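You operate a simulated robot arm through the tools that you are given. There is no shell and no other tool.

Carry out the task below with a simulated two-armed robot. There is one attempt and no reset: what you move stays moved.

JOB
Empty the dryer's water tank into the green jug.
Fine: spill a few drops at most; the tank goes back in its drawer, and the drawer is shut.

Only the result counts: the job must be done as asked and must still hold three seconds after the hand-in. Knocking over, shifting, dropping, spilling or breaking anything else fails it.

ROBOT AND FRAMES
Two 7-joint arms with three-finger grippers on one trunk that stands fixed in place. Base frame: the origin is at the foot of the trunk, x ahead of it, y to its left, z up. Readings come in m, rad, newtons and seconds.
The left shoulder is at [0.069, 0.126, 1.205], the right one opposite. With the tool pointing down near the work surface each hand reaches from about 0.3 to 0.82 m from the base axis, measured 20 degrees to its own side. Payload 2.94 kg a hand.
The TCP of each hand is the grasp point between the finger pads, 0.03 m short of the fingertips. In the tool frame z runs along the fingers and y along their closing line. Largest opening 0.128 m; the body of the gripper starts 0.093 m behind the TCP.
Orientation is that of the tool frame in the base frame, as a unit quaternion [x, y, z, w]. With the fingers straight down and closing along the base's y, the tool's x points along the base's -x, its y along +y and its z along -z.

CONTROLS
- The arms move only by the tool play_rows. It takes "left_moves", "right_moves" or both (then of equal length, played together; a hand with none holds still); each is a list that holds one entry, the list of rows, each a list of 7 numbers: the shift along the base's x, y, z in cm, then the turn, a rotation vector about the base's x, y, z in rad, then the opening in per cent of the stroke, from 0 (shut) to 100 (fully open). In form: [[[tx, ty, tz, rx, ry, rz, grip], ...]]. A call has 1 to 20 rows; each row shifts and turns the commanded pose from where the row before left it. A row lasts 0.2 s, in which the tool goes at most 0.05 m and 0.15 rad; a call with a longer step from one row to the next is refused whole, and so is a gripper value outside its range. Where a pose cannot be reached the arm comes as near as it can. A force on the tool above 40 N (or 10 N above the force at the start of the call, whichever is more), or a blocked arm, ends the call early, and 0.2 s more pass. Each finger halts on what it meets, pressing with about 36 N; the grip force reading is that of the motor and also rises with nothing between the fingers. The clock runs only during rows and for 0.2 s after the last one: add rows that do not move to give the fingers time. It gives the time, the measured TCP pose, the force on the tool (base axes), the opening and the grip force at its end, in the units of the frame above (readings bear some noise), with the torque about the TCP (base axes, N m) and any sound that the robot's microphone picked up.
- Cameras (640 x 400 px; columns grow to the right, rows downward): "scene" is now at [0.1954, -0.0164, 1.4095]; the picture's right is [-0.16, -0.99, 0.00], its down [-0.20, 0.03, -0.98] and it looks along [0.97, -0.16, -0.20] (base axes); focal length 214 px, centre (320, 200). "left" rides on the left gripper at [0.069, 0.015, -0.12] in its tool frame; the picture's right is [-0.22, 0.98, 0.00], its down [-0.82, -0.18, -0.54] and it looks along [-0.53, -0.12, 0.84] (tool axes); focal length 251 px, centre (320, 200). "right" rides on the right gripper at [0.069, -0.015, -0.12] in its tool frame; the picture's right is [0.21, 0.98, 0.00], its down [-0.82, 0.18, -0.54] and it looks along [-0.53, 0.12, 0.84] (tool axes); focal length 251 px, centre (320, 200). There is no depth. A picture from a camera that has moved, and an enlarged one, comes with that camera's place and axes in the base frame and with its lens.
- get_image(camera): a new picture of that camera. No time passes.
- slide_trunk(by): slides the trunk up (or, below 0, down) by that many m; the arms and the scene camera ride with it, the base frame stays. It gives what a move gives, with no picture.
- pan_tilt(pan, tilt): turns the head with the scene camera to pan (to the left, within 1.396 rad either way) and tilt (down, from -0.506 to 1.204), counted from straight ahead of the robot. It gives what a move gives.
- close_up(camera, box): a new picture of the part [left, top, right, bottom] of that camera's present view, enlarged. No time passes.
- close_job(): hands the job in; it is judged then, once.

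Places have to be worked out from the pictures, the camera data and where the tool is seen. Open the grippers and draw the arms clear of the work before you hand the job in, unless the task says otherwise.

The tools are called after ">>>" as a command line: name --argument value ..., lists and objects as JSON in quotes. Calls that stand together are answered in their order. play_rows: Moves the arms, as the interface text tells. Its arguments: {"type":"object","properties":{"left_moves":{"type":"array"},"right_moves":{"type":"array"}},"required":[]} The other tools are called the same way: slide_trunk (by) slides the trunk up or down; pan_tilt (pan, tilt) turns the head that bears the scene camera; get_image (camera) takes a picture; close_up (camera, box) takes an enlarged picture of a part of a camera's view; close_job () hands the job in.

At the start:

```text
t: 0.0
left_eef_pos: [0.3966, 0.1168, 1.409]
left_tcp_rot: [0.0, 1.0, -0.002, 0.0]
left_force: [-1.2, -1.1, -0.3]
left_moment: [-0.02, 0.0, 0.0]
left_grip_width: 0.1279
left_gripper_force: 0.1
right_eef_pos: [0.3552, -0.2121, 1.3718]
right_tcp_rot: [-0.001, 1.0, 0.0, 0.001]
right_force: [0.1, -0.2, -0.5]
right_moment: [-0.03, -0.02, -0.01]
right_grip_width: 0.1282
right_gripper_force: 0.1
trunk travel left (down, up): [-0.422, 0.125]
head pan, tilt: [-0.164, 0.199]
```

scene: 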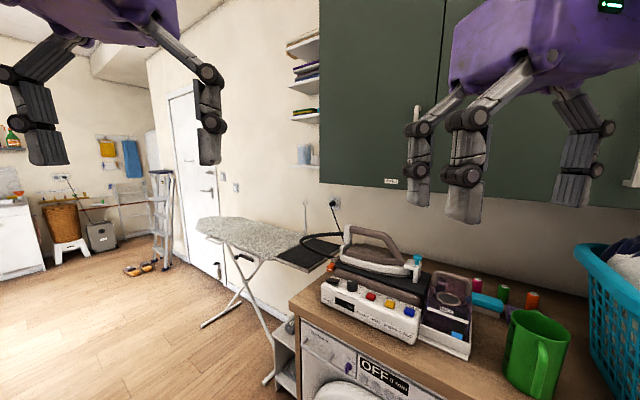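
right: 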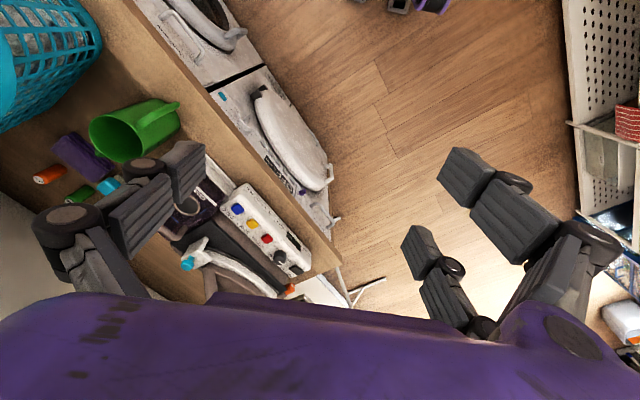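
left: 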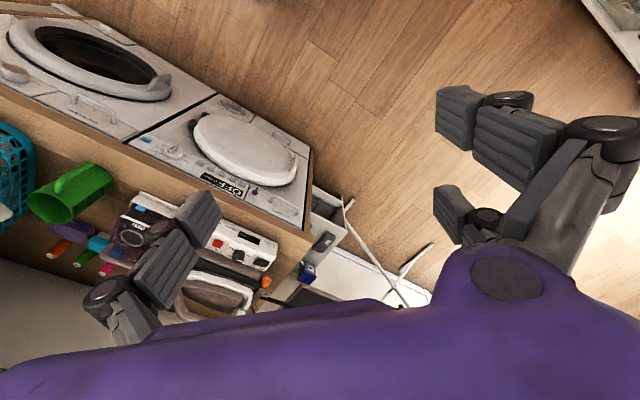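

The counter carries an ironing station and a green jug, with two machines below it. I'll tilt the head down to look at the fronts of the machines and find the dryer's tank drawer.

>>> pan_tilt --pan -0.4 --tilt 0.75

>>> get_image --camera "scene"

```text
t: 1.0
left_eef_pos: [0.3958, 0.1177, 1.4104]
left_tcp_rot: [0.001, 1.0, -0.002, 0.0]
left_force: [0.0, 0.2, -0.7]
left_moment: [0.01, -0.02, 0.02]
left_grip_width: 0.1282
left_gripper_force: 0.1
right_eef_pos: [0.3552, -0.2117, 1.3721]
right_tcp_rot: [-0.001, 1.0, 0.0, 0.0]
right_force: [-0.4, -0.6, -0.1]
right_moment: [0.0, 0.0, -0.02]
right_grip_width: 0.1282
right_gripper_force: 0.1
trunk travel left (down, up): [-0.422, 0.125]
head pan, tilt: [-0.4, 0.75]
```

```text
taken
camera scene: at [0.1799, -0.0335, 1.3598], right [-0.39, -0.92, 0.0], down [-0.63, 0.26, -0.73], along [0.67, -0.28, -0.68], focal length 214 px, centre (320, 200)
```

scene: 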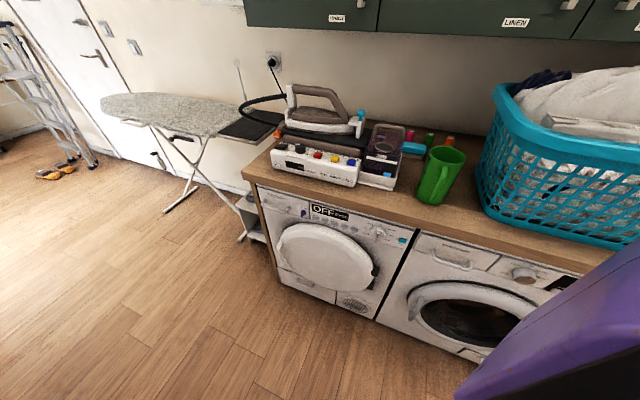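

Let me look closer at both machines to tell which is the dryer and where the tank drawer is.

>>> close_up --camera "scene" --box '[240, 170, 420, 282]'

>>> close_up --camera "scene" --box '[370, 210, 580, 340]'

>>> close_up --camera "scene" --box '[260, 70, 480, 210]'

>>> close_up --camera "left" --box '[0, 0, 360, 225]'

```text
3.56 times, centred on (330, 226) of scene
camera zoom: at [0.1799, -0.0335, 1.3598], right [-0.39, -0.92, 0.0], down [-0.63, 0.26, -0.73], along [0.67, -0.28, -0.68], focal length 763 px, centre (284, 108)
```

zoom: 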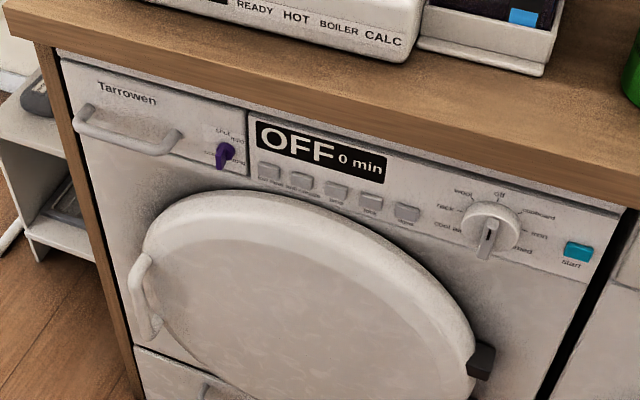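

```text
3.05 times, centred on (475, 275) of scene
camera zoom: at [0.1799, -0.0335, 1.3598], right [-0.39, -0.92, 0.0], down [-0.63, 0.26, -0.73], along [0.67, -0.28, -0.68], focal length 654 px, centre (-152, -29)
```

zoom: 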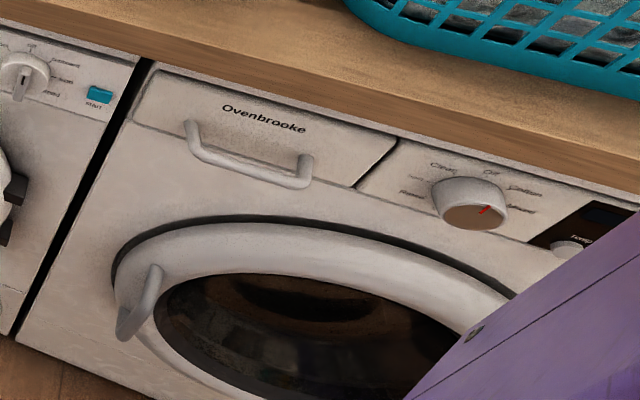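

```text
2.86 times, centred on (370, 140) of scene
camera zoom: at [0.1799, -0.0335, 1.3598], right [-0.39, -0.92, 0.0], down [-0.63, 0.26, -0.73], along [0.67, -0.28, -0.68], focal length 613 px, centre (177, 371)
```

zoom: 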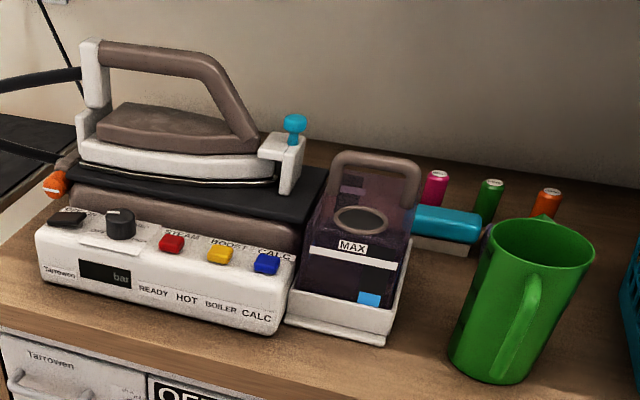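

```text
1.78 times, centred on (180, 112) of left
camera zoom: at [0.328, 0.134, 1.53], right [0.22, 0.98, 0.0], down [0.82, -0.18, 0.54], along [0.53, -0.12, -0.84], focal length 447 px, centre (569, 356)
```

zoom: 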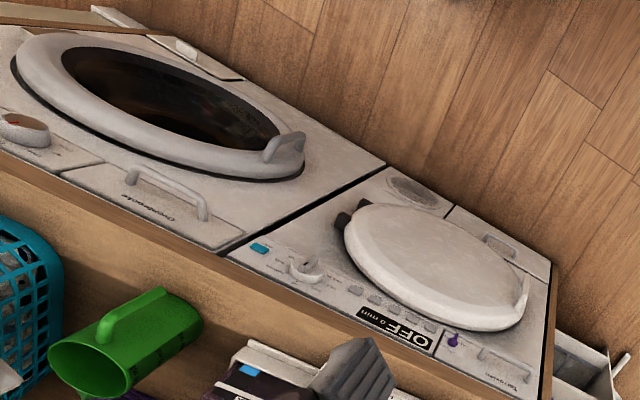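

The left machine (Tarrowen, 0 min display) is the dryer. Its drawer is at top left, with a purple latch beside it. I'll enlarge the latch labels and the bottom drawer.

>>> close_up --camera "scene" --box '[255, 183, 319, 223]'

>>> close_up --camera "left" --box '[240, 140, 320, 230]'

>>> close_up --camera "scene" --box '[260, 250, 400, 330]'

>>> close_up --camera "scene" --box '[380, 110, 480, 215]'

```text
10.00 times, centred on (287, 203) of scene
camera zoom: at [0.1799, -0.0335, 1.3598], right [-0.39, -0.92, 0.0], down [-0.63, 0.26, -0.73], along [0.67, -0.28, -0.68], focal length 2145 px, centre (650, 170)
```

zoom: 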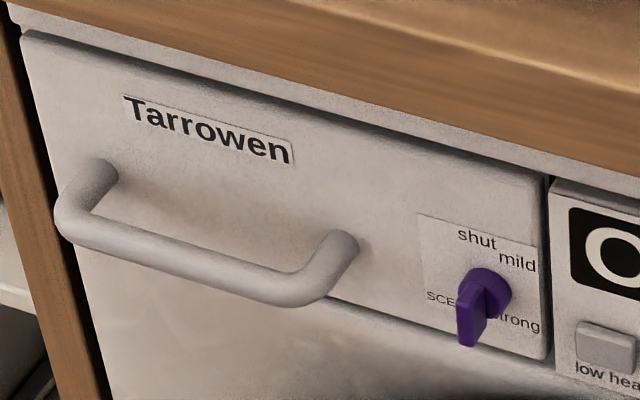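

```text
4.44 times, centred on (280, 185) of left
camera zoom: at [0.328, 0.134, 1.53], right [0.22, 0.98, 0.0], down [0.82, -0.18, 0.54], along [0.53, -0.12, -0.84], focal length 1118 px, centre (498, 267)
```

zoom: 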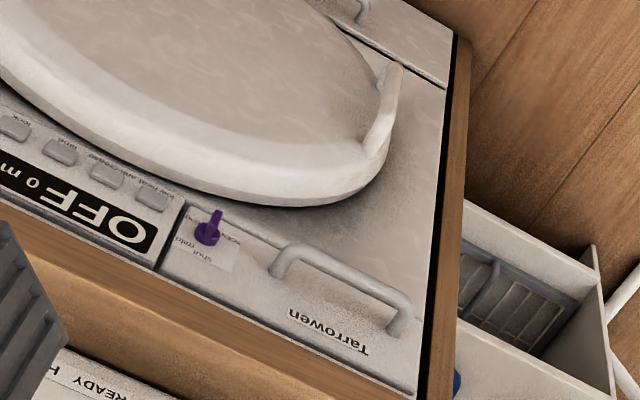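

```text
4.57 times, centred on (330, 290) of scene
camera zoom: at [0.1799, -0.0335, 1.3598], right [-0.39, -0.92, 0.0], down [-0.63, 0.26, -0.73], along [0.67, -0.28, -0.68], focal length 980 px, centre (274, -211)
```

zoom: 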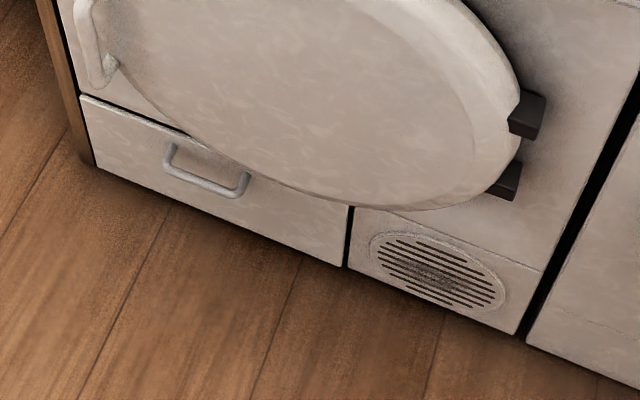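

```text
3.81 times, centred on (430, 162) of scene
camera zoom: at [0.1799, -0.0335, 1.3598], right [-0.39, -0.92, 0.0], down [-0.63, 0.26, -0.73], along [0.67, -0.28, -0.68], focal length 817 px, centre (-99, 343)
```

zoom: 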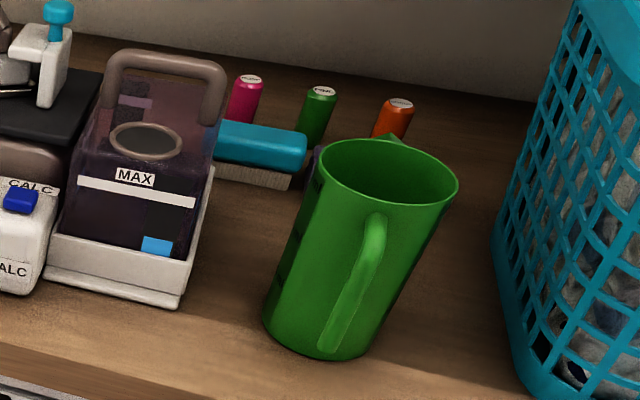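

The top-left drawer front has the Tarrowen name, a bar handle and a scent dial, which I'll leave alone. From two views the handle bar is centred near (0.78, -0.09, 0.78), and the dryer front is turned about 45° from my x axis. I'll bring the left hand in front of it, tilted toward the drawer, to look closer.

>>> play_rows --left_moves '[[[1.0, 0, -2.0, 0, 0, 0.131, 100], [1.0, 0, -2.5, 0, 0, 0.131, 100], [1.0, 0, -2.5, 0, 0, 0.131, 100], [1.0, 0, -2.5, 0, 0, 0.131, 100], [1.0, 0, -2.5, 0, 0, 0.131, 100], [1.0, 0, -2.5, 0, 0, 0.131, 100], [1.0, 0, -3, -0.0926, -0.0926, 0, 80], [1.0, 0, -3, -0.0926, -0.0926, 0, 60], [1.0, 0, -3, -0.0926, -0.0926, 0, 50], [1.0, 0, -3, -0.0926, -0.0926, 0, 50], [1.0, 0, -3, -0.0926, -0.0926, 0, 50], [1.0, 0, -3, -0.0926, -0.0926, 0, 50], [1.0, 0, -3, -0.0926, -0.0926, 0, 50], [1.0, 0, -3, -0.0926, -0.0926, 0, 50], [1.0, 0, -3, 0, 0, 0, 50], [1.0, 0, -3, 0, 0, 0, 50], [1.0, -1, -3, 0, 0, 0, 50], [0, 0, 0, 0, 0, 0, 50]]]'

>>> get_image --camera "left"

>>> get_image --camera "scene"

```text
t: 4.8
left_eef_pos: [0.5664, 0.1072, 0.9331]
left_tcp_rot: [-0.331, 0.8, -0.463, 0.192]
left_force: [-0.3, 0.1, -0.2]
left_moment: [0.03, -0.03, -0.04]
left_grip_width: 0.0641
left_gripper_force: 0.1
right_eef_pos: [0.3537, -0.2118, 1.3721]
right_tcp_rot: [-0.001, 1.0, 0.0, 0.0]
right_force: [-1.0, 0.1, -0.2]
right_moment: [-0.02, -0.02, -0.03]
right_grip_width: 0.128
right_gripper_force: 0.1
trunk travel left (down, up): [-0.422, 0.125]
head pan, tilt: [-0.4, 0.75]
```

```text
taken
camera left: at [0.4404, 0.1392, 0.9794], right [-0.19, 0.49, -0.85], down [0.31, 0.85, 0.43], along [0.93, -0.18, -0.32], focal length 251 px, centre (320, 200)
```

left: 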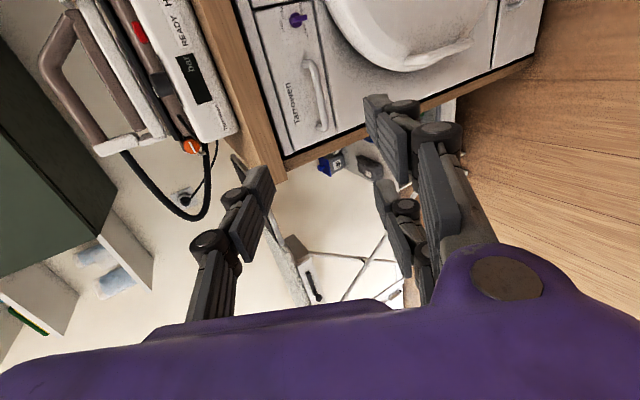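

```text
taken
camera scene: at [0.1792, -0.0334, 1.3598], right [-0.39, -0.92, 0.0], down [-0.63, 0.27, -0.73], along [0.67, -0.28, -0.68], focal length 214 px, centre (320, 200)
```

scene: 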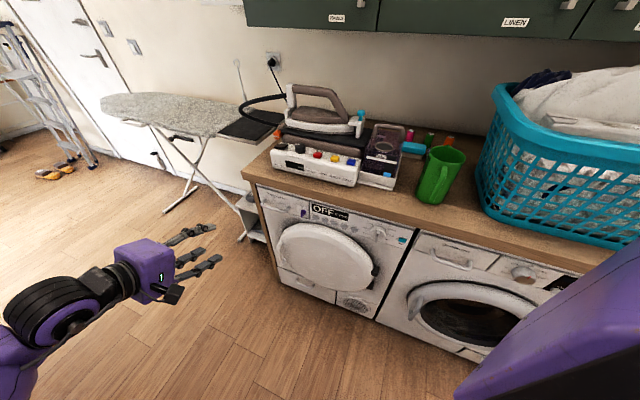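

The hand is in place and tilted as planned. I'll enlarge the drawer region in both views to triangulate the handle and the front plane.

>>> close_up --camera "left" --box '[220, 0, 380, 160]'

>>> close_up --camera "scene" --box '[240, 160, 330, 216]'

```text
2.50 times, centred on (300, 80) of left
camera zoom: at [0.4404, 0.1392, 0.9794], right [-0.19, 0.49, -0.85], down [0.31, 0.85, 0.43], along [0.93, -0.18, -0.32], focal length 629 px, centre (370, 500)
```

zoom: 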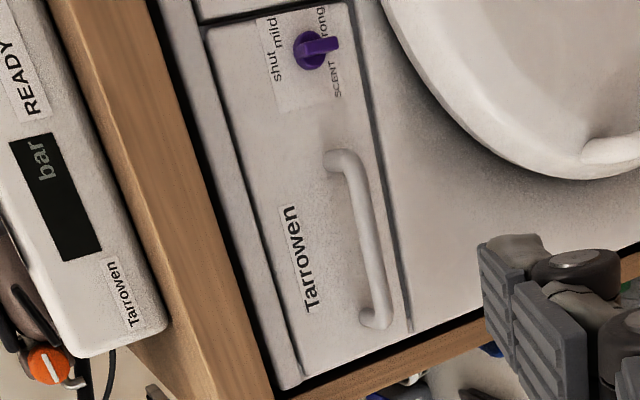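

```text
7.11 times, centred on (285, 188) of scene
camera zoom: at [0.1792, -0.0334, 1.3598], right [-0.39, -0.92, 0.0], down [-0.63, 0.27, -0.73], along [0.67, -0.28, -0.68], focal length 1525 px, centre (569, 285)
```

zoom: 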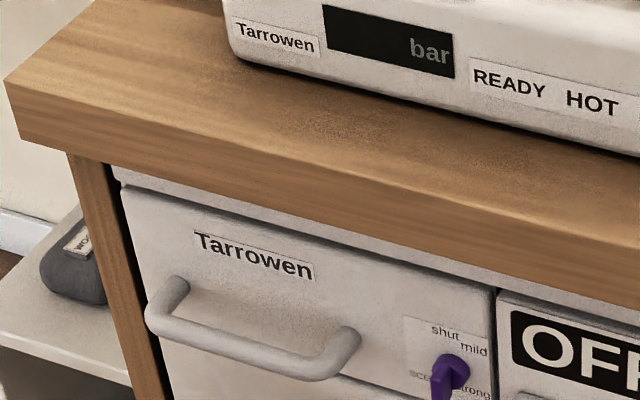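

The two views agree. The handle bar runs from about (0.831, -0.060, 0.762) to (0.760, -0.132, 0.762), 3.6 cm proud of the front plane, and the outward normal is (-0.707, 0.707). I'll move the left hand to 10 cm short of the bar with the fingers opened less.

>>> play_rows --left_moves '[[[2.1, -1.77, -1.51, 0, 0, 0, 32], [2.1, -1.77, -1.51, 0, 0, 0, 32], [2.1, -1.77, -1.51, 0, 0, 0, 32], [2.1, -1.77, -1.51, 0, 0, 0, 32], [2.1, -1.77, -1.51, 0, 0, 0, 32], [2.1, -1.77, -1.51, 0, 0, 0, 32], [2.1, -1.77, -1.51, 0, 0, 0, 32], [2.1, -1.77, -1.51, 0, 0, 0, 32], [0, 0, 0, 0, 0, 0, 32]]]'

>>> get_image --camera "left"

>>> close_up --camera "scene" --box '[200, 150, 344, 240]'

```text
t: 6.8
left_eef_pos: [0.7326, -0.0336, 0.815]
left_tcp_rot: [-0.331, 0.799, -0.464, 0.191]
left_force: [-0.4, 1.0, 0.3]
left_moment: [-0.02, 0.01, 0.03]
left_grip_width: 0.041
left_gripper_force: 0.0
right_eef_pos: [0.3529, -0.2115, 1.3712]
right_tcp_rot: [-0.001, 1.0, -0.001, 0.0]
right_force: [0.5, 1.2, 0.3]
right_moment: [0.01, -0.03, -0.01]
right_grip_width: 0.1281
right_gripper_force: 0.0
trunk travel left (down, up): [-0.422, 0.125]
head pan, tilt: [-0.4, 0.75]
```

```text
taken
camera left: at [0.6051, -0.0023, 0.8616], right [-0.19, 0.49, -0.85], down [0.31, 0.85, 0.43], along [0.93, -0.18, -0.32], focal length 251 px, centre (320, 200)
```

left: 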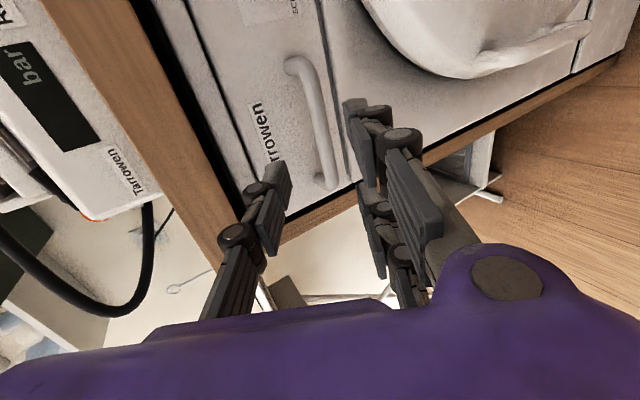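

```text
4.44 times, centred on (272, 195) of scene
camera zoom: at [0.1793, -0.0331, 1.3598], right [-0.39, -0.92, 0.0], down [-0.63, 0.26, -0.73], along [0.67, -0.28, -0.68], focal length 953 px, centre (533, 222)
```

zoom: 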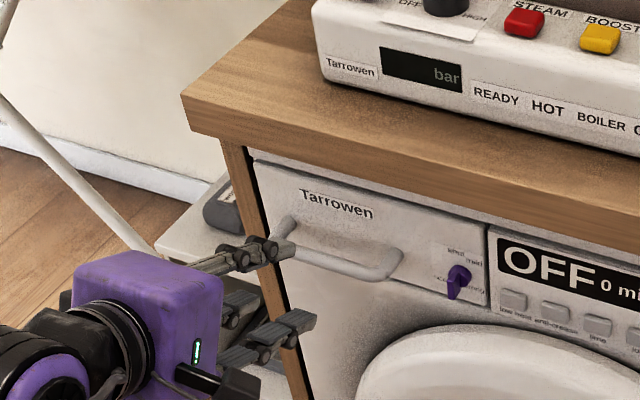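

I'll check the bar alignment more precisely in the hand camera.

>>> close_up --camera "left" --box '[240, 40, 400, 220]'

```text
2.22 times, centred on (320, 130) of left
camera zoom: at [0.6051, -0.0023, 0.8616], right [-0.19, 0.49, -0.85], down [0.31, 0.85, 0.43], along [0.93, -0.18, -0.32], focal length 559 px, centre (320, 356)
```

zoom: 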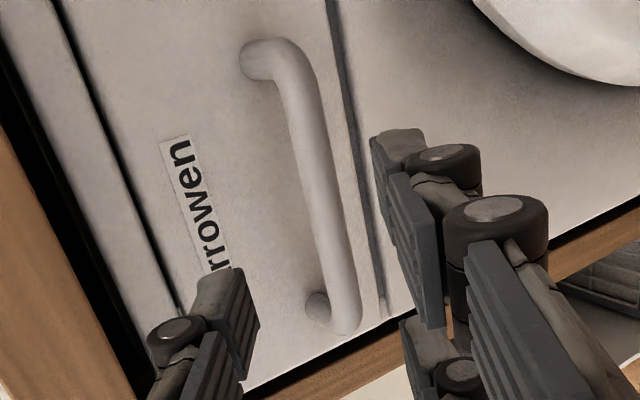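

The bar is centred between the fingers to within about 2 mm. I'll advance 8.8 cm along the tool axis and close on the bar.

>>> play_rows --left_moves '[[[1.35, -1.35, -1.08, 0, 0, 0, 32], [1.35, -1.35, -1.08, 0, 0, 0, 32], [1.35, -1.35, -1.08, 0, 0, 0, 32], [1.35, -1.35, -1.08, 0, 0, 0, 32], [0, 0, 0, 0, 0, 0, 32], [0, 0, 0, 0, 0, 0, 0], [0, 0, 0, 0, 0, 0, 0], [0, 0, 0, 0, 0, 0, 0]]]'

>>> get_image --camera "left"

```text
t: 8.6
left_eef_pos: [0.7896, -0.0873, 0.7676]
left_tcp_rot: [-0.332, 0.8, -0.462, 0.192]
left_force: [0.9, -2.0, -4.1]
left_moment: [-0.49, 0.5, 0.6]
left_grip_width: 0.0128
left_gripper_force: 39.4
right_eef_pos: [0.3556, -0.2115, 1.372]
right_tcp_rot: [-0.001, 1.0, -0.001, 0.0]
right_force: [0.3, -0.7, 0.0]
right_moment: [0.01, -0.01, 0.03]
right_grip_width: 0.128
right_gripper_force: 0.0
trunk travel left (down, up): [-0.422, 0.125]
head pan, tilt: [-0.4, 0.75]
```

```text
taken
camera left: at [0.6623, -0.0557, 0.8149], right [-0.19, 0.49, -0.85], down [0.31, 0.85, 0.42], along [0.93, -0.18, -0.32], focal length 251 px, centre (320, 200)
```

left: 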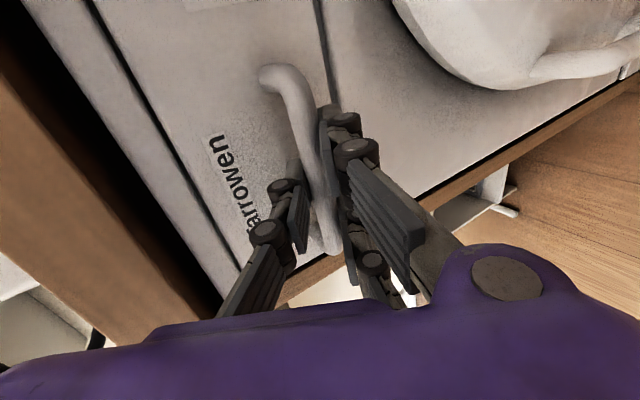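

The bar is gripped, with a width of 12.8 mm. I'll pull slowly along the outward normal for about 6 cm and watch the force.

>>> play_rows --left_moves '[[[-0.5, 0.5, 0, 0, 0, 0, 0], [-0.7, 0.7, 0, 0, 0, 0, 0], [-0.7, 0.7, 0, 0, 0, 0, 0], [-0.7, 0.7, 0, 0, 0, 0, 0], [-0.7, 0.7, 0, 0, 0, 0, 0], [-0.7, 0.7, 0, 0, 0, 0, 0]]]'

>>> close_up --camera "scene" --box '[200, 150, 344, 240]'

```text
t: 10.0
left_eef_pos: [0.7485, -0.0473, 0.7676]
left_tcp_rot: [-0.333, 0.8, -0.461, 0.192]
left_force: [-0.9, 2.1, -14.3]
left_moment: [-0.7, 0.77, -0.21]
left_grip_width: 0.0127
left_gripper_force: 39.7
right_eef_pos: [0.357, -0.2126, 1.3716]
right_tcp_rot: [0.0, 1.0, 0.0, -0.002]
right_force: [0.1, -0.1, 0.2]
right_moment: [-0.02, 0.0, -0.02]
right_grip_width: 0.1282
right_gripper_force: 0.2
trunk travel left (down, up): [-0.422, 0.125]
head pan, tilt: [-0.4, 0.75]
```

```text
4.44 times, centred on (272, 195) of scene
camera zoom: at [0.1816, -0.0331, 1.3594], right [-0.39, -0.92, 0.0], down [-0.63, 0.26, -0.73], along [0.67, -0.28, -0.68], focal length 953 px, centre (533, 222)
```

zoom: 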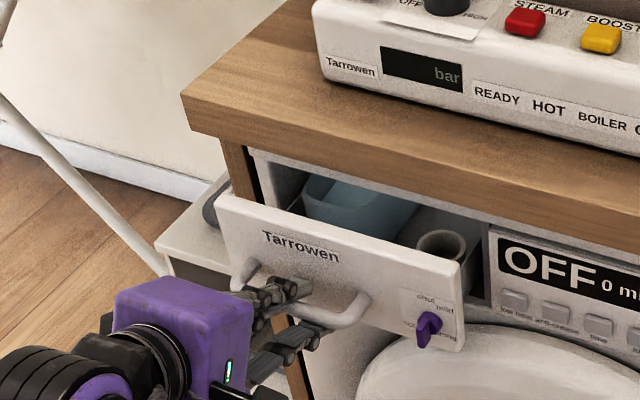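

The drawer slides well. Inside are a bluish tank and a round scent cup. I'll ease the vertical load slightly and keep pulling.

>>> play_rows --left_moves '[[[-0.8, 0.8, -0.2, 0, 0, 0, 0], [-1.0, 1.0, -0.2, 0, 0, 0, 0], [-1.0, 1.0, 0, 0, 0, 0, 0], [-1.0, 1.0, 0, 0, 0, 0, 0], [-1.0, 1.0, 0, 0, 0, 0, 0], [-1.0, 1.0, 0, 0, 0, 0, 0], [-1.0, 1.0, 0, 0, 0, 0, 0], [-1.0, 1.0, 0, 0, 0, 0, 0], [-1.0, 1.0, 0, 0, 0, 0, 0], [-1.0, 1.0, 0, 0, 0, 0, 0]]]'

>>> get_image --camera "scene"

>>> close_up --camera "scene" --box '[180, 150, 340, 250]'

```text
t: 12.2
left_eef_pos: [0.6515, 0.0509, 0.7682]
left_tcp_rot: [-0.332, 0.798, -0.465, 0.193]
left_force: [3.3, 4.0, 11.1]
left_moment: [-0.72, 0.62, 0.44]
left_grip_width: 0.0128
left_gripper_force: 39.2
right_eef_pos: [0.3521, -0.2131, 1.3718]
right_tcp_rot: [-0.001, 1.0, 0.0, 0.0]
right_force: [0.6, 0.6, -0.6]
right_moment: [0.0, 0.01, -0.03]
right_grip_width: 0.1282
right_gripper_force: 0.0
trunk travel left (down, up): [-0.422, 0.125]
head pan, tilt: [-0.4, 0.75]
```

```text
taken
camera scene: at [0.1791, -0.0328, 1.3599], right [-0.39, -0.92, 0.0], down [-0.63, 0.26, -0.73], along [0.67, -0.28, -0.68], focal length 214 px, centre (320, 200)
```

scene: 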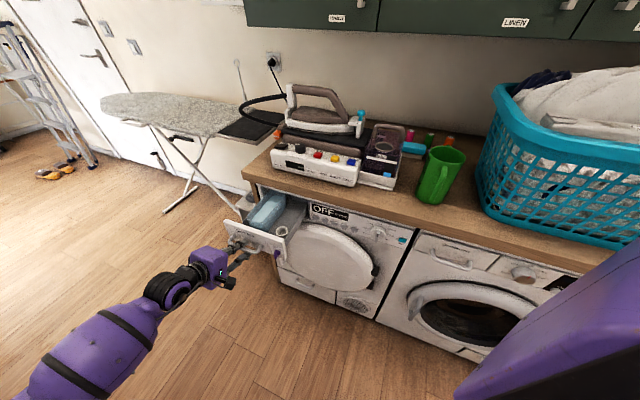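

```text
4.00 times, centred on (260, 200) of scene
camera zoom: at [0.1791, -0.0328, 1.3599], right [-0.39, -0.92, 0.0], down [-0.63, 0.26, -0.73], along [0.67, -0.28, -0.68], focal length 858 px, centre (560, 200)
```

zoom: 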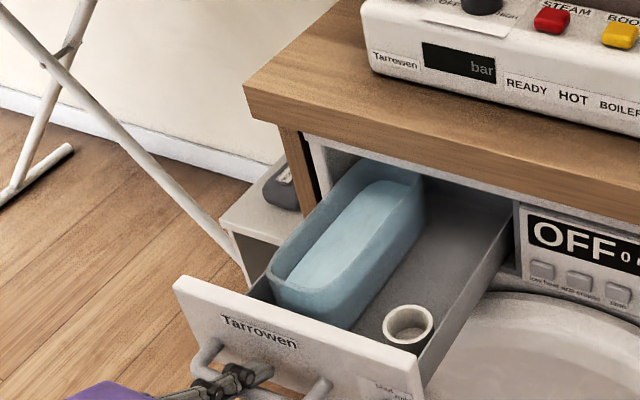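

The tank is a long, open-topped blue tub holding water, with a scent cup beside it. I'll pull another ~8 cm gently so its rear end clears the counter.

>>> play_rows --left_moves '[[[-0.4, 0.4, 0.1, 0, 0, 0, 0], [-0.6, 0.6, 0.1, 0, 0, 0, 0], [-0.7, 0.7, 0, 0, 0, 0, 0], [-0.7, 0.7, 0, 0, 0, 0, 0], [-0.7, 0.7, 0, 0, 0, 0, 0], [-0.7, 0.7, 0, 0, 0, 0, 0], [-0.7, 0.7, 0, 0, 0, 0, 0], [-0.6, 0.6, 0, 0, 0, 0, 0], [-0.4, 0.4, 0, 0, 0, 0, 0], [-0.2, 0.2, 0, 0, 0, 0, 0]]]'

>>> close_up --camera "scene" --box '[170, 150, 330, 250]'

```text
t: 14.4
left_eef_pos: [0.5932, 0.1077, 0.7679]
left_tcp_rot: [-0.332, 0.799, -0.463, 0.192]
left_force: [9.5, 9.7, 1.1]
left_moment: [-0.41, 0.4, 0.89]
left_grip_width: 0.0129
left_gripper_force: 39.7
right_eef_pos: [0.3545, -0.2115, 1.3713]
right_tcp_rot: [0.0, 1.0, 0.0, -0.001]
right_force: [0.8, -0.8, 0.2]
right_moment: [0.0, -0.01, -0.02]
right_grip_width: 0.1283
right_gripper_force: 0.2
trunk travel left (down, up): [-0.422, 0.125]
head pan, tilt: [-0.4, 0.75]
```

```text
4.00 times, centred on (250, 200) of scene
camera zoom: at [0.1809, -0.0324, 1.3596], right [-0.39, -0.92, 0.0], down [-0.63, 0.26, -0.73], along [0.67, -0.28, -0.68], focal length 858 px, centre (600, 200)
```

zoom: 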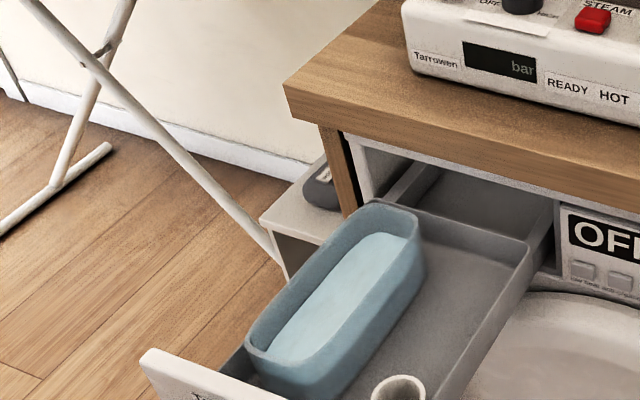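

The drawer is out about 28 cm, and the tub stands clear of the counter. I'll look from the left hand camera and tilt the head for a fuller view, to get the tub's size and the gaps around it.

>>> get_image --camera "left"

>>> pan_tilt --pan -0.2 --tilt 0.85

>>> close_up --camera "scene" --box '[200, 100, 400, 225]'

>>> get_image --camera "right"

```text
taken
camera left: at [0.4671, 0.139, 0.8148], right [-0.19, 0.5, -0.85], down [0.31, 0.85, 0.43], along [0.93, -0.18, -0.32], focal length 251 px, centre (320, 200)
```

left: 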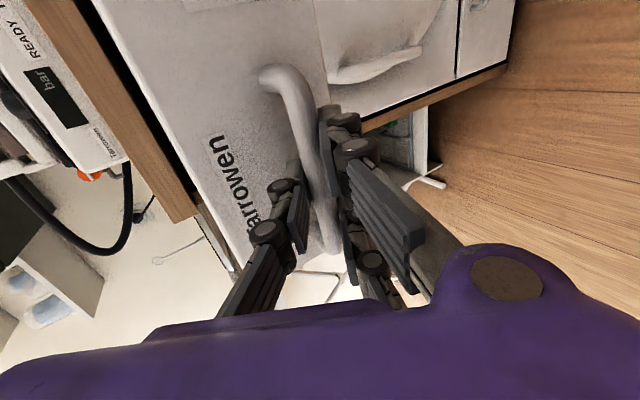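

```text
t: 15.1
left_eef_pos: [0.5932, 0.1083, 0.7675]
left_tcp_rot: [-0.332, 0.8, -0.462, 0.192]
left_force: [10.5, 11.7, -0.5]
left_moment: [-0.4, 0.4, 0.82]
left_grip_width: 0.0129
left_gripper_force: 39.7
right_eef_pos: [0.3557, -0.2109, 1.3705]
right_tcp_rot: [-0.001, 1.0, 0.0, -0.001]
right_force: [0.2, 0.4, 0.7]
right_moment: [-0.02, -0.01, 0.01]
right_grip_width: 0.128
right_gripper_force: 0.0
trunk travel left (down, up): [-0.422, 0.125]
head pan, tilt: [-0.201, 0.85]
```

```text
3.20 times, centred on (300, 162) of scene
camera zoom: at [0.1812, -0.0155, 1.3515], right [-0.2, -0.98, 0.0], down [-0.74, 0.15, -0.66], along [0.65, -0.13, -0.75], focal length 686 px, centre (384, 320)
```

zoom: 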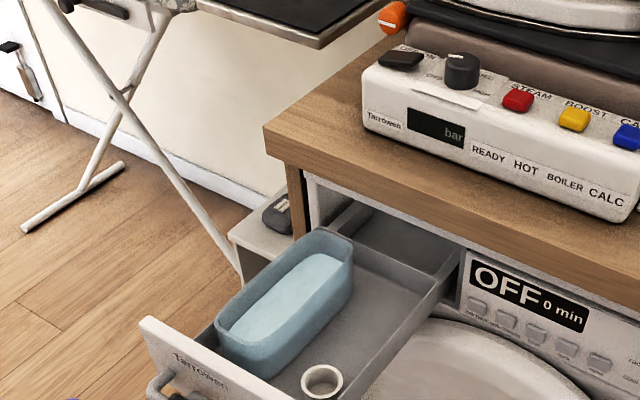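

```text
taken
camera right: at [0.2862, -0.225, 1.4903], right [-0.22, 0.98, 0.0], down [0.82, 0.18, 0.54], along [0.53, 0.12, -0.84], focal length 251 px, centre (320, 200)
```

right: 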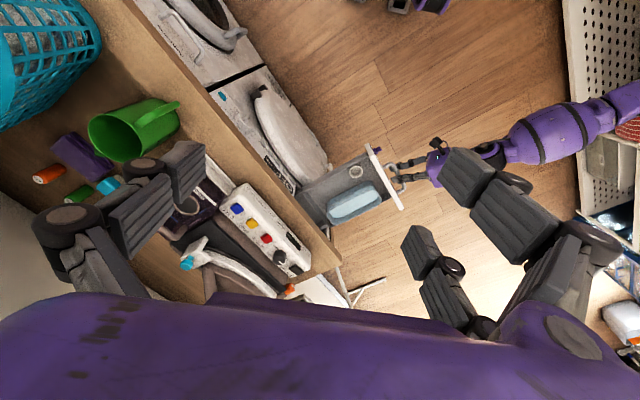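

Both cameras see the tub. I'll enlarge the right camera's view of the drawer for the tub's outline and its gap to the drawer wall.

>>> close_up --camera "right" --box '[296, 140, 416, 240]'

>>> close_up --camera "scene" --box '[240, 160, 340, 225]'

>>> close_up --camera "right" --box '[30, 80, 230, 205]'

```text
4.00 times, centred on (356, 190) of right
camera zoom: at [0.2862, -0.225, 1.4903], right [-0.22, 0.98, 0.0], down [0.82, 0.18, 0.54], along [0.53, 0.12, -0.84], focal length 1006 px, centre (176, 240)
```

zoom: 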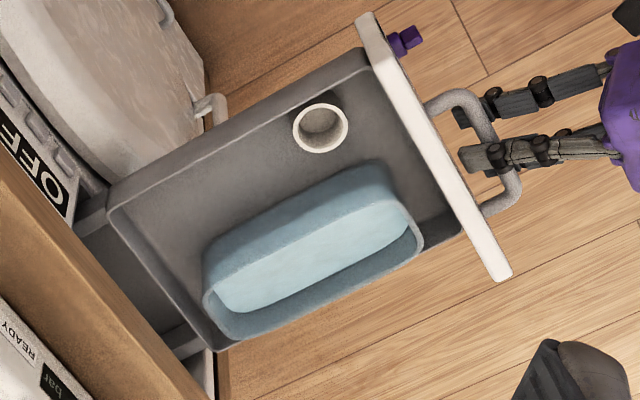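

```text
6.15 times, centred on (290, 192) of scene
camera zoom: at [0.1812, -0.0155, 1.3515], right [-0.2, -0.98, 0.0], down [-0.74, 0.15, -0.66], along [0.65, -0.13, -0.75], focal length 1320 px, centre (505, 246)
```

zoom: 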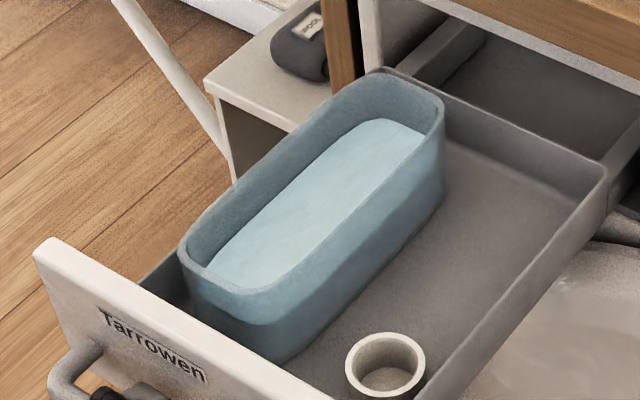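

```text
3.20 times, centred on (130, 142) of right
camera zoom: at [0.2862, -0.225, 1.4903], right [-0.22, 0.98, 0.0], down [0.82, 0.18, 0.54], along [0.53, 0.12, -0.84], focal length 805 px, centre (928, 384)
```

zoom: 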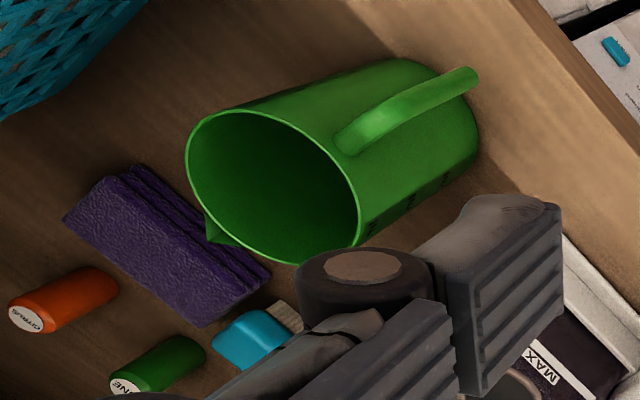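

The jug is empty. From triangulation the tub's rim is at z≈0.815, its centre is near (0.72, -0.015), it's about 18×6 cm with its long axis along the drawer, and it sits against the left drawer wall, whose top is at z≈0.79. I'll bring the right hand above it, yawed -45°, to look straight down.

>>> play_rows --right_moves '[[[1.5, 1.0, -1.5, 0, 0, -0.131, 100], [2.2, 1.2, -2.4, 0, 0, -0.131, 100], [2.2, 1.2, -2.4, 0, 0, -0.131, 100], [2.2, 1.2, -2.4, 0, 0, -0.131, 100], [2.2, 1.2, -2.4, 0, 0, -0.131, 100], [2.2, 1.2, -2.4, 0, 0, -0.131, 100], [2.3, 1.2, -2.5, 0, 0, 0, 100], [2.3, 1.2, -2.5, 0, 0, 0, 100], [2.3, 1.2, -2.5, 0, 0, 0, 100], [2.3, 1.2, -2.5, 0, 0, 0, 100], [2.3, 1.2, -2.5, 0, 0, 0, 100], [2.3, 1.2, -2.5, 0, 0, 0, 100], [2.3, 1.2, -2.5, 0, 0, 0, 100], [2.3, 1.2, -2.5, 0, 0, 0, 100], [2.3, 1.2, -2.5, 0, 0, 0, 100], [2.3, 1.2, -2.5, 0, 0, 0, 100], [0, 0, 0, 0, 0, 0, 100]]]'

>>> get_image --camera "right"

>>> get_image --camera "scene"

```text
t: 18.7
left_eef_pos: [0.5942, 0.1073, 0.7677]
left_tcp_rot: [-0.332, 0.8, -0.462, 0.191]
left_force: [11.2, 9.8, -6.0]
left_moment: [-0.36, 0.46, 0.7]
left_grip_width: 0.0125
left_gripper_force: 39.4
right_eef_pos: [0.5699, -0.1486, 1.0941]
right_tcp_rot: [0.384, 0.923, 0.0, 0.0]
right_force: [0.0, 0.3, 0.5]
right_moment: [-0.03, 0.01, 0.0]
right_grip_width: 0.1281
right_gripper_force: 0.1
right hand out of reach, approached as far as the arm can: row 9, 10, 11, 12, 13, 14, 15, 16
trunk travel left (down, up): [-0.422, 0.125]
head pan, tilt: [-0.201, 0.85]
```

```text
taken
camera right: at [0.5102, -0.1092, 1.2132], right [0.54, 0.84, 0.0], down [0.71, -0.46, 0.54], along [0.46, -0.29, -0.84], focal length 251 px, centre (320, 200)
```

right: 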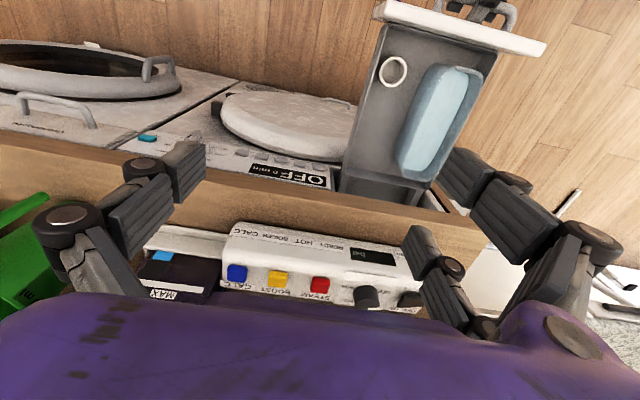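

```text
taken
camera scene: at [0.1818, -0.0157, 1.3514], right [-0.2, -0.98, 0.0], down [-0.74, 0.15, -0.66], along [0.65, -0.13, -0.75], focal length 214 px, centre (320, 200)
```

scene: 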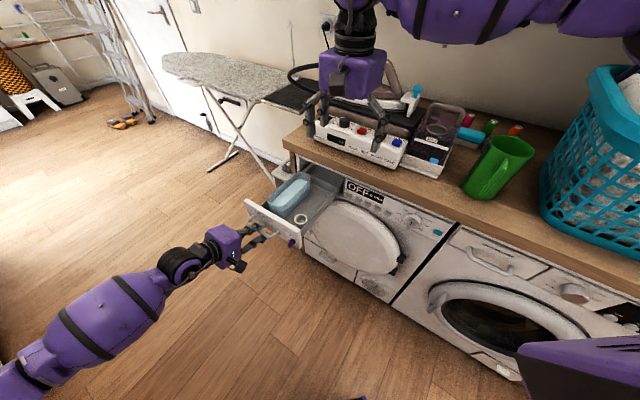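

The right hand stopped short: the arm reported out of reach in this posture at that height. I'll try going down first, and then forward, to see what's reachable.

>>> play_rows --right_moves '[[[0, 0, 0, 0, 0, 0, 100]]]'

>>> play_rows --right_moves '[[[0, 0, 1.0, 0, 0, 0, 100], [0, 0, 1.0, 0, 0, 0, 100]]]'

```text
t: 19.1
left_eef_pos: [0.5945, 0.1066, 0.7678]
left_tcp_rot: [-0.332, 0.799, -0.463, 0.192]
left_force: [9.8, 10.2, -5.8]
left_moment: [-0.45, 0.5, 0.5]
left_grip_width: 0.0126
left_gripper_force: 39.5
right_eef_pos: [0.5702, -0.1476, 1.0938]
right_tcp_rot: [0.384, 0.923, 0.0, 0.0]
right_force: [-0.4, 0.1, 0.5]
right_moment: [0.02, -0.01, -0.01]
right_grip_width: 0.128
right_gripper_force: 0.1
trunk travel left (down, up): [-0.422, 0.125]
head pan, tilt: [-0.201, 0.85]
```

```text
t: 19.7
left_eef_pos: [0.5942, 0.1065, 0.7678]
left_tcp_rot: [-0.333, 0.799, -0.463, 0.192]
left_force: [9.4, 9.7, -5.5]
left_moment: [-0.46, 0.52, 0.43]
left_grip_width: 0.0127
left_gripper_force: 39.8
right_eef_pos: [0.5696, -0.1489, 1.1164]
right_tcp_rot: [0.383, 0.924, 0.0, 0.0]
right_force: [-0.3, -0.5, 0.2]
right_moment: [0.01, 0.02, 0.0]
right_grip_width: 0.1278
right_gripper_force: 0.0
trunk travel left (down, up): [-0.422, 0.125]
head pan, tilt: [-0.201, 0.85]
```

The command restarts from the measured pose. Now I'll probe downward, then forward.

>>> play_rows --right_moves '[[[0, 0, -2.0, 0, 0, 0, 100], [0, 0, -2.5, 0, 0, 0, 100], [0, 0, -2.5, 0, 0, 0, 100], [0, 0, -2.5, 0, 0, 0, 100], [0, 0, -1.0, 0, 0, 0, 100]]]'

>>> play_rows --right_moves '[[[1.5, 0, 0, 0, 0, 0, 100], [2, 0, 0, 0, 0, 0, 100], [1.5, 0, 0, 0, 0, 0, 100]]]'

>>> get_image --camera "scene"

```text
t: 20.9
left_eef_pos: [0.5941, 0.1077, 0.7672]
left_tcp_rot: [-0.333, 0.799, -0.463, 0.191]
left_force: [8.7, 9.0, -6.1]
left_moment: [-0.5, 0.5, 0.46]
left_grip_width: 0.0126
left_gripper_force: 39.0
right_eef_pos: [0.5725, -0.1567, 1.0315]
right_tcp_rot: [0.382, 0.924, 0.0, 0.0]
right_force: [0.1, -0.1, 0.2]
right_moment: [0.01, -0.02, 0.01]
right_grip_width: 0.1278
right_gripper_force: 0.1
right hand out of reach, approached as far as the arm can: row 4
trunk travel left (down, up): [-0.422, 0.125]
head pan, tilt: [-0.201, 0.85]
```

```text
t: 21.7
left_eef_pos: [0.5942, 0.1081, 0.7676]
left_tcp_rot: [-0.333, 0.799, -0.462, 0.192]
left_force: [8.2, 8.3, -7.8]
left_moment: [-0.49, 0.51, 0.48]
left_grip_width: 0.0129
left_gripper_force: 38.8
right_eef_pos: [0.5731, -0.1578, 1.0316]
right_tcp_rot: [0.382, 0.924, -0.001, 0.0]
right_force: [-0.4, -1.0, -0.8]
right_moment: [-0.02, 0.04, 0.0]
right_grip_width: 0.1282
right_gripper_force: 0.0
right hand out of reach, approached as far as the arm can: row 1, 2, 3
trunk travel left (down, up): [-0.422, 0.125]
head pan, tilt: [-0.201, 0.85]
```

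```text
taken
camera scene: at [0.1817, -0.0157, 1.3515], right [-0.2, -0.98, 0.0], down [-0.74, 0.15, -0.66], along [0.65, -0.13, -0.75], focal length 214 px, centre (320, 200)
```

scene: 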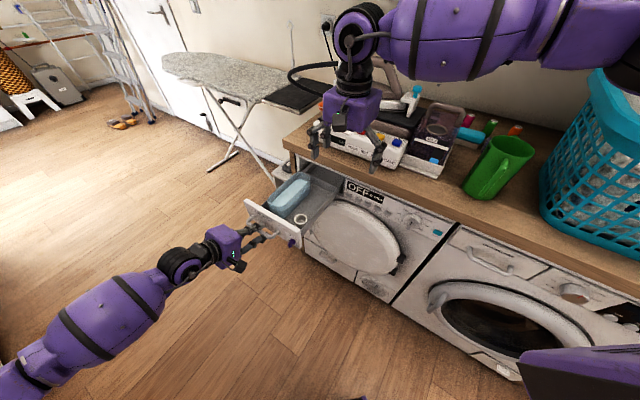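

Forward is blocked too, so a joint limit seems tied to this yaw. I'll turn the right hand back to zero yaw and test reaching the spot above the tub.

>>> play_rows --right_moves '[[[0, 0, 0.5, 0, 0, 0.131, 100], [0, 0, 0.5, 0, 0, 0.131, 100], [0, 0, 0, 0, 0, 0.131, 100], [0, 0, 0, 0, 0, 0.131, 100], [0, 0, 0, 0, 0, 0.131, 100], [0, 0, 0, 0, 0, 0.131, 100], [1.5, 1.5, 0, 0, 0, 0, 100], [2, 2, 0, 0, 0, 0, 100], [2, 2, 0, 0, 0, 0, 100], [2, 2, 0, 0, 0, 0, 100], [2, 2, 0, 0, 0, 0, 100], [2, 2, 0, 0, 0, 0, 100], [2, 2, 0, 0, 0, 0, 100], [0, 0, 0, 0, 0, 0, 100]]]'

>>> get_image --camera "scene"

>>> get_image --camera "right"

```text
t: 24.7
left_eef_pos: [0.5934, 0.1072, 0.7682]
left_tcp_rot: [-0.332, 0.799, -0.463, 0.191]
left_force: [7.7, 7.7, -8.2]
left_moment: [-0.48, 0.48, 0.46]
left_grip_width: 0.0127
left_gripper_force: 39.6
right_eef_pos: [0.5732, -0.1571, 1.0418]
right_tcp_rot: [0.0, 1.0, 0.0, -0.001]
right_force: [-0.1, 0.1, -0.3]
right_moment: [0.0, 0.01, 0.02]
right_grip_width: 0.1278
right_gripper_force: 0.1
right hand out of reach, approached as far as the arm can: row 7, 8, 9, 10, 11, 12, 13
trunk travel left (down, up): [-0.422, 0.125]
head pan, tilt: [-0.201, 0.85]
```

```text
taken
camera scene: at [0.1816, -0.0158, 1.3515], right [-0.2, -0.98, 0.0], down [-0.74, 0.15, -0.66], along [0.65, -0.13, -0.75], focal length 214 px, centre (320, 200)
```

scene: 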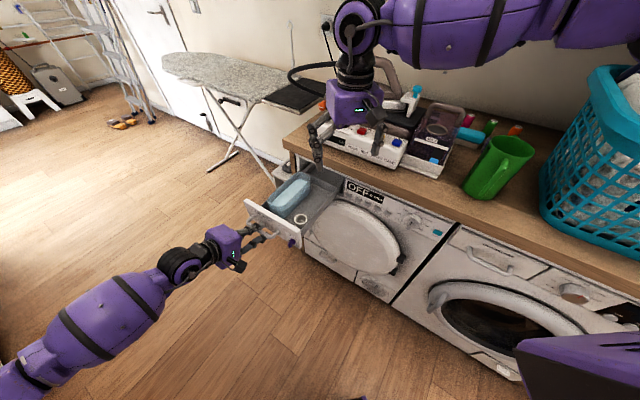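

```text
taken
camera right: at [0.5035, -0.1719, 1.1612], right [-0.22, 0.98, 0.0], down [0.82, 0.18, 0.54], along [0.53, 0.12, -0.84], focal length 251 px, centre (320, 200)
```

right: 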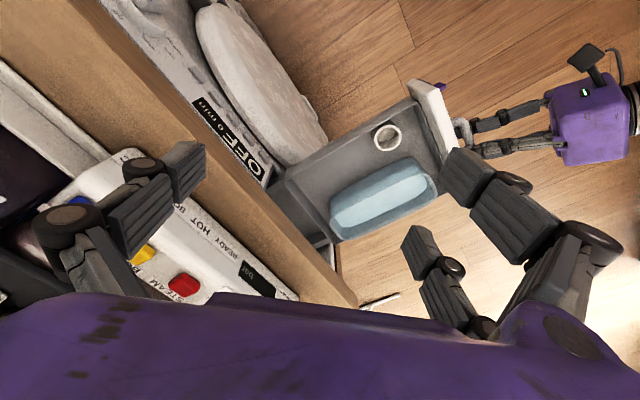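

Yaw made no difference, so the limit comes from the elbow posture. I'll back off, go lower, and approach from lower down, where the arm's stated reach applies.

>>> play_rows --right_moves '[[[-2, -0.5, 0, 0, 0, 0, 100], [-3, -1, 0, 0, 0, 0, 100], [-3, -1, 0, 0, 0, 0, 100], [-3, -1, 0, 0, 0, 0, 100], [-1, 0, -2, 0, 0, 0, 100], [0, 0, -3, 0, 0, 0, 100], [0, 0, -3, 0, 0, 0, 100], [0, 0, -3, 0, 0, 0, 100], [0, 0, -3, 0, 0, 0, 100], [0, 0, -1, 0, 0, 0, 100]]]'

>>> get_image --camera "scene"

```text
t: 26.9
left_eef_pos: [0.5942, 0.1076, 0.7689]
left_tcp_rot: [-0.332, 0.799, -0.462, 0.191]
left_force: [7.7, 6.0, -8.7]
left_moment: [-0.48, 0.5, 0.4]
left_grip_width: 0.0128
left_gripper_force: 39.0
right_eef_pos: [0.4482, -0.1915, 0.8944]
right_tcp_rot: [-0.001, 1.0, 0.0, -0.001]
right_force: [0.2, 0.1, 0.7]
right_moment: [0.0, -0.04, -0.02]
right_grip_width: 0.1279
right_gripper_force: 0.1
trunk travel left (down, up): [-0.422, 0.125]
head pan, tilt: [-0.201, 0.85]
```

```text
taken
camera scene: at [0.1831, -0.0282, 1.3592], right [-0.34, -0.94, 0.0], down [-0.65, 0.23, -0.73], along [0.69, -0.25, -0.69], focal length 214 px, centre (320, 200)
```

scene: 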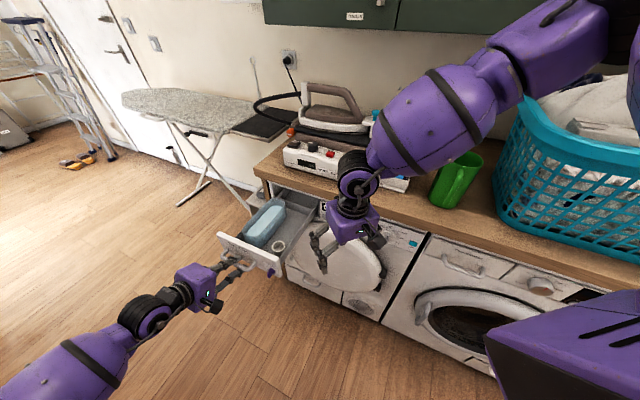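

The scene camera's orientation shifted, though I didn't command the head. The right arm's raised elbow may be touching it. I'll check the head and look towards the right arm.

>>> pan_tilt --pan -0.9 --tilt 0.3

>>> get_image --camera "scene"

```text
t: 28.0
left_eef_pos: [0.5951, 0.1071, 0.7687]
left_tcp_rot: [-0.333, 0.8, -0.462, 0.191]
left_force: [6.8, 6.2, -8.6]
left_moment: [-0.49, 0.53, 0.43]
left_grip_width: 0.0128
left_gripper_force: 39.6
right_eef_pos: [0.4492, -0.192, 0.8935]
right_tcp_rot: [0.0, 1.0, 0.0, -0.001]
right_force: [-0.6, 0.6, -0.1]
right_moment: [-0.02, 0.01, -0.03]
right_grip_width: 0.1278
right_gripper_force: 0.0
trunk travel left (down, up): [-0.422, 0.125]
head pan, tilt: [-0.901, 0.3]
```

```text
taken
camera scene: at [0.1632, -0.0735, 1.3998], right [-0.78, -0.62, 0.0], down [-0.19, 0.23, -0.95], along [0.59, -0.75, -0.3], focal length 214 px, centre (320, 200)
```

scene: 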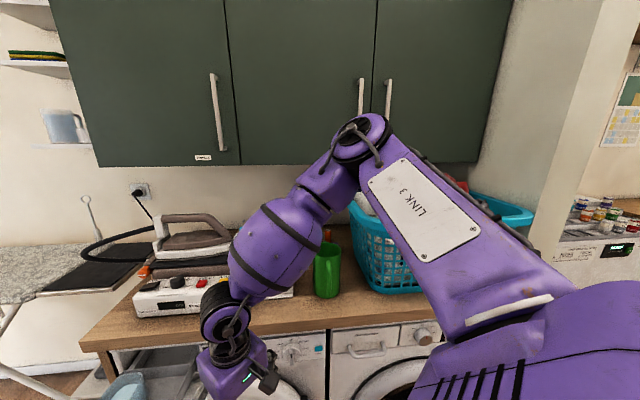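

The head obeys again. The right elbow is high at about (0.37, -0.44, 1.40). From this lower pose I'll try advancing toward the tub.

>>> play_rows --right_moves '[[[1.5, 1.0, 0.3, 0, 0, 0, 100], [2.0, 1.3, 0.3, 0, 0, 0, 100], [2.0, 1.3, 0.3, 0, 0, 0, 100], [2.0, 1.3, 0.3, 0, 0, 0, 100], [2.0, 1.3, 0.3, 0, 0, 0, 100], [2.0, 1.3, 0.3, 0, 0, 0, 100], [2.0, 1.3, 0.3, 0, 0, 0, 100], [2.0, 1.3, 0.3, 0, 0, 0, 100], [2.0, 1.3, 0.3, 0, 0, 0, 100], [2.0, 1.0, 0, 0, 0, 0, 100]]]'

>>> get_image --camera "scene"

```text
t: 30.2
left_eef_pos: [0.5944, 0.1083, 0.7684]
left_tcp_rot: [-0.332, 0.799, -0.464, 0.192]
left_force: [5.4, 5.4, -8.9]
left_moment: [-0.46, 0.55, 0.44]
left_grip_width: 0.0131
left_gripper_force: 39.4
right_eef_pos: [0.5397, -0.1558, 0.9338]
right_tcp_rot: [-0.001, 1.0, 0.0, 0.0]
right_force: [-0.5, -0.6, -0.2]
right_moment: [0.01, -0.01, 0.0]
right_grip_width: 0.1279
right_gripper_force: 0.0
right hand out of reach, approached as far as the arm can: row 4, 5, 6, 7, 8, 9, 10
trunk travel left (down, up): [-0.422, 0.125]
head pan, tilt: [-0.901, 0.3]
```

```text
taken
camera scene: at [0.163, -0.0736, 1.3999], right [-0.78, -0.62, 0.0], down [-0.18, 0.23, -0.96], along [0.59, -0.75, -0.3], focal length 214 px, centre (320, 200)
```

scene: 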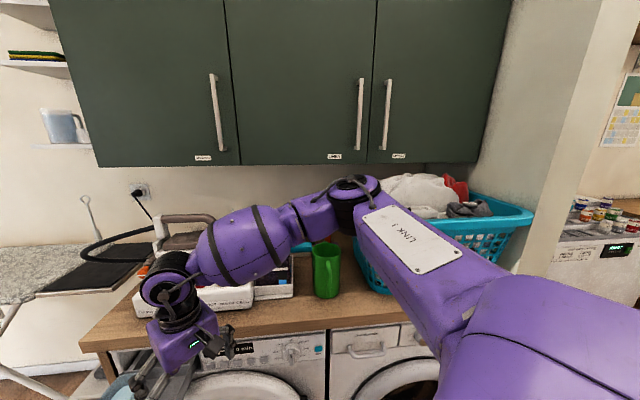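

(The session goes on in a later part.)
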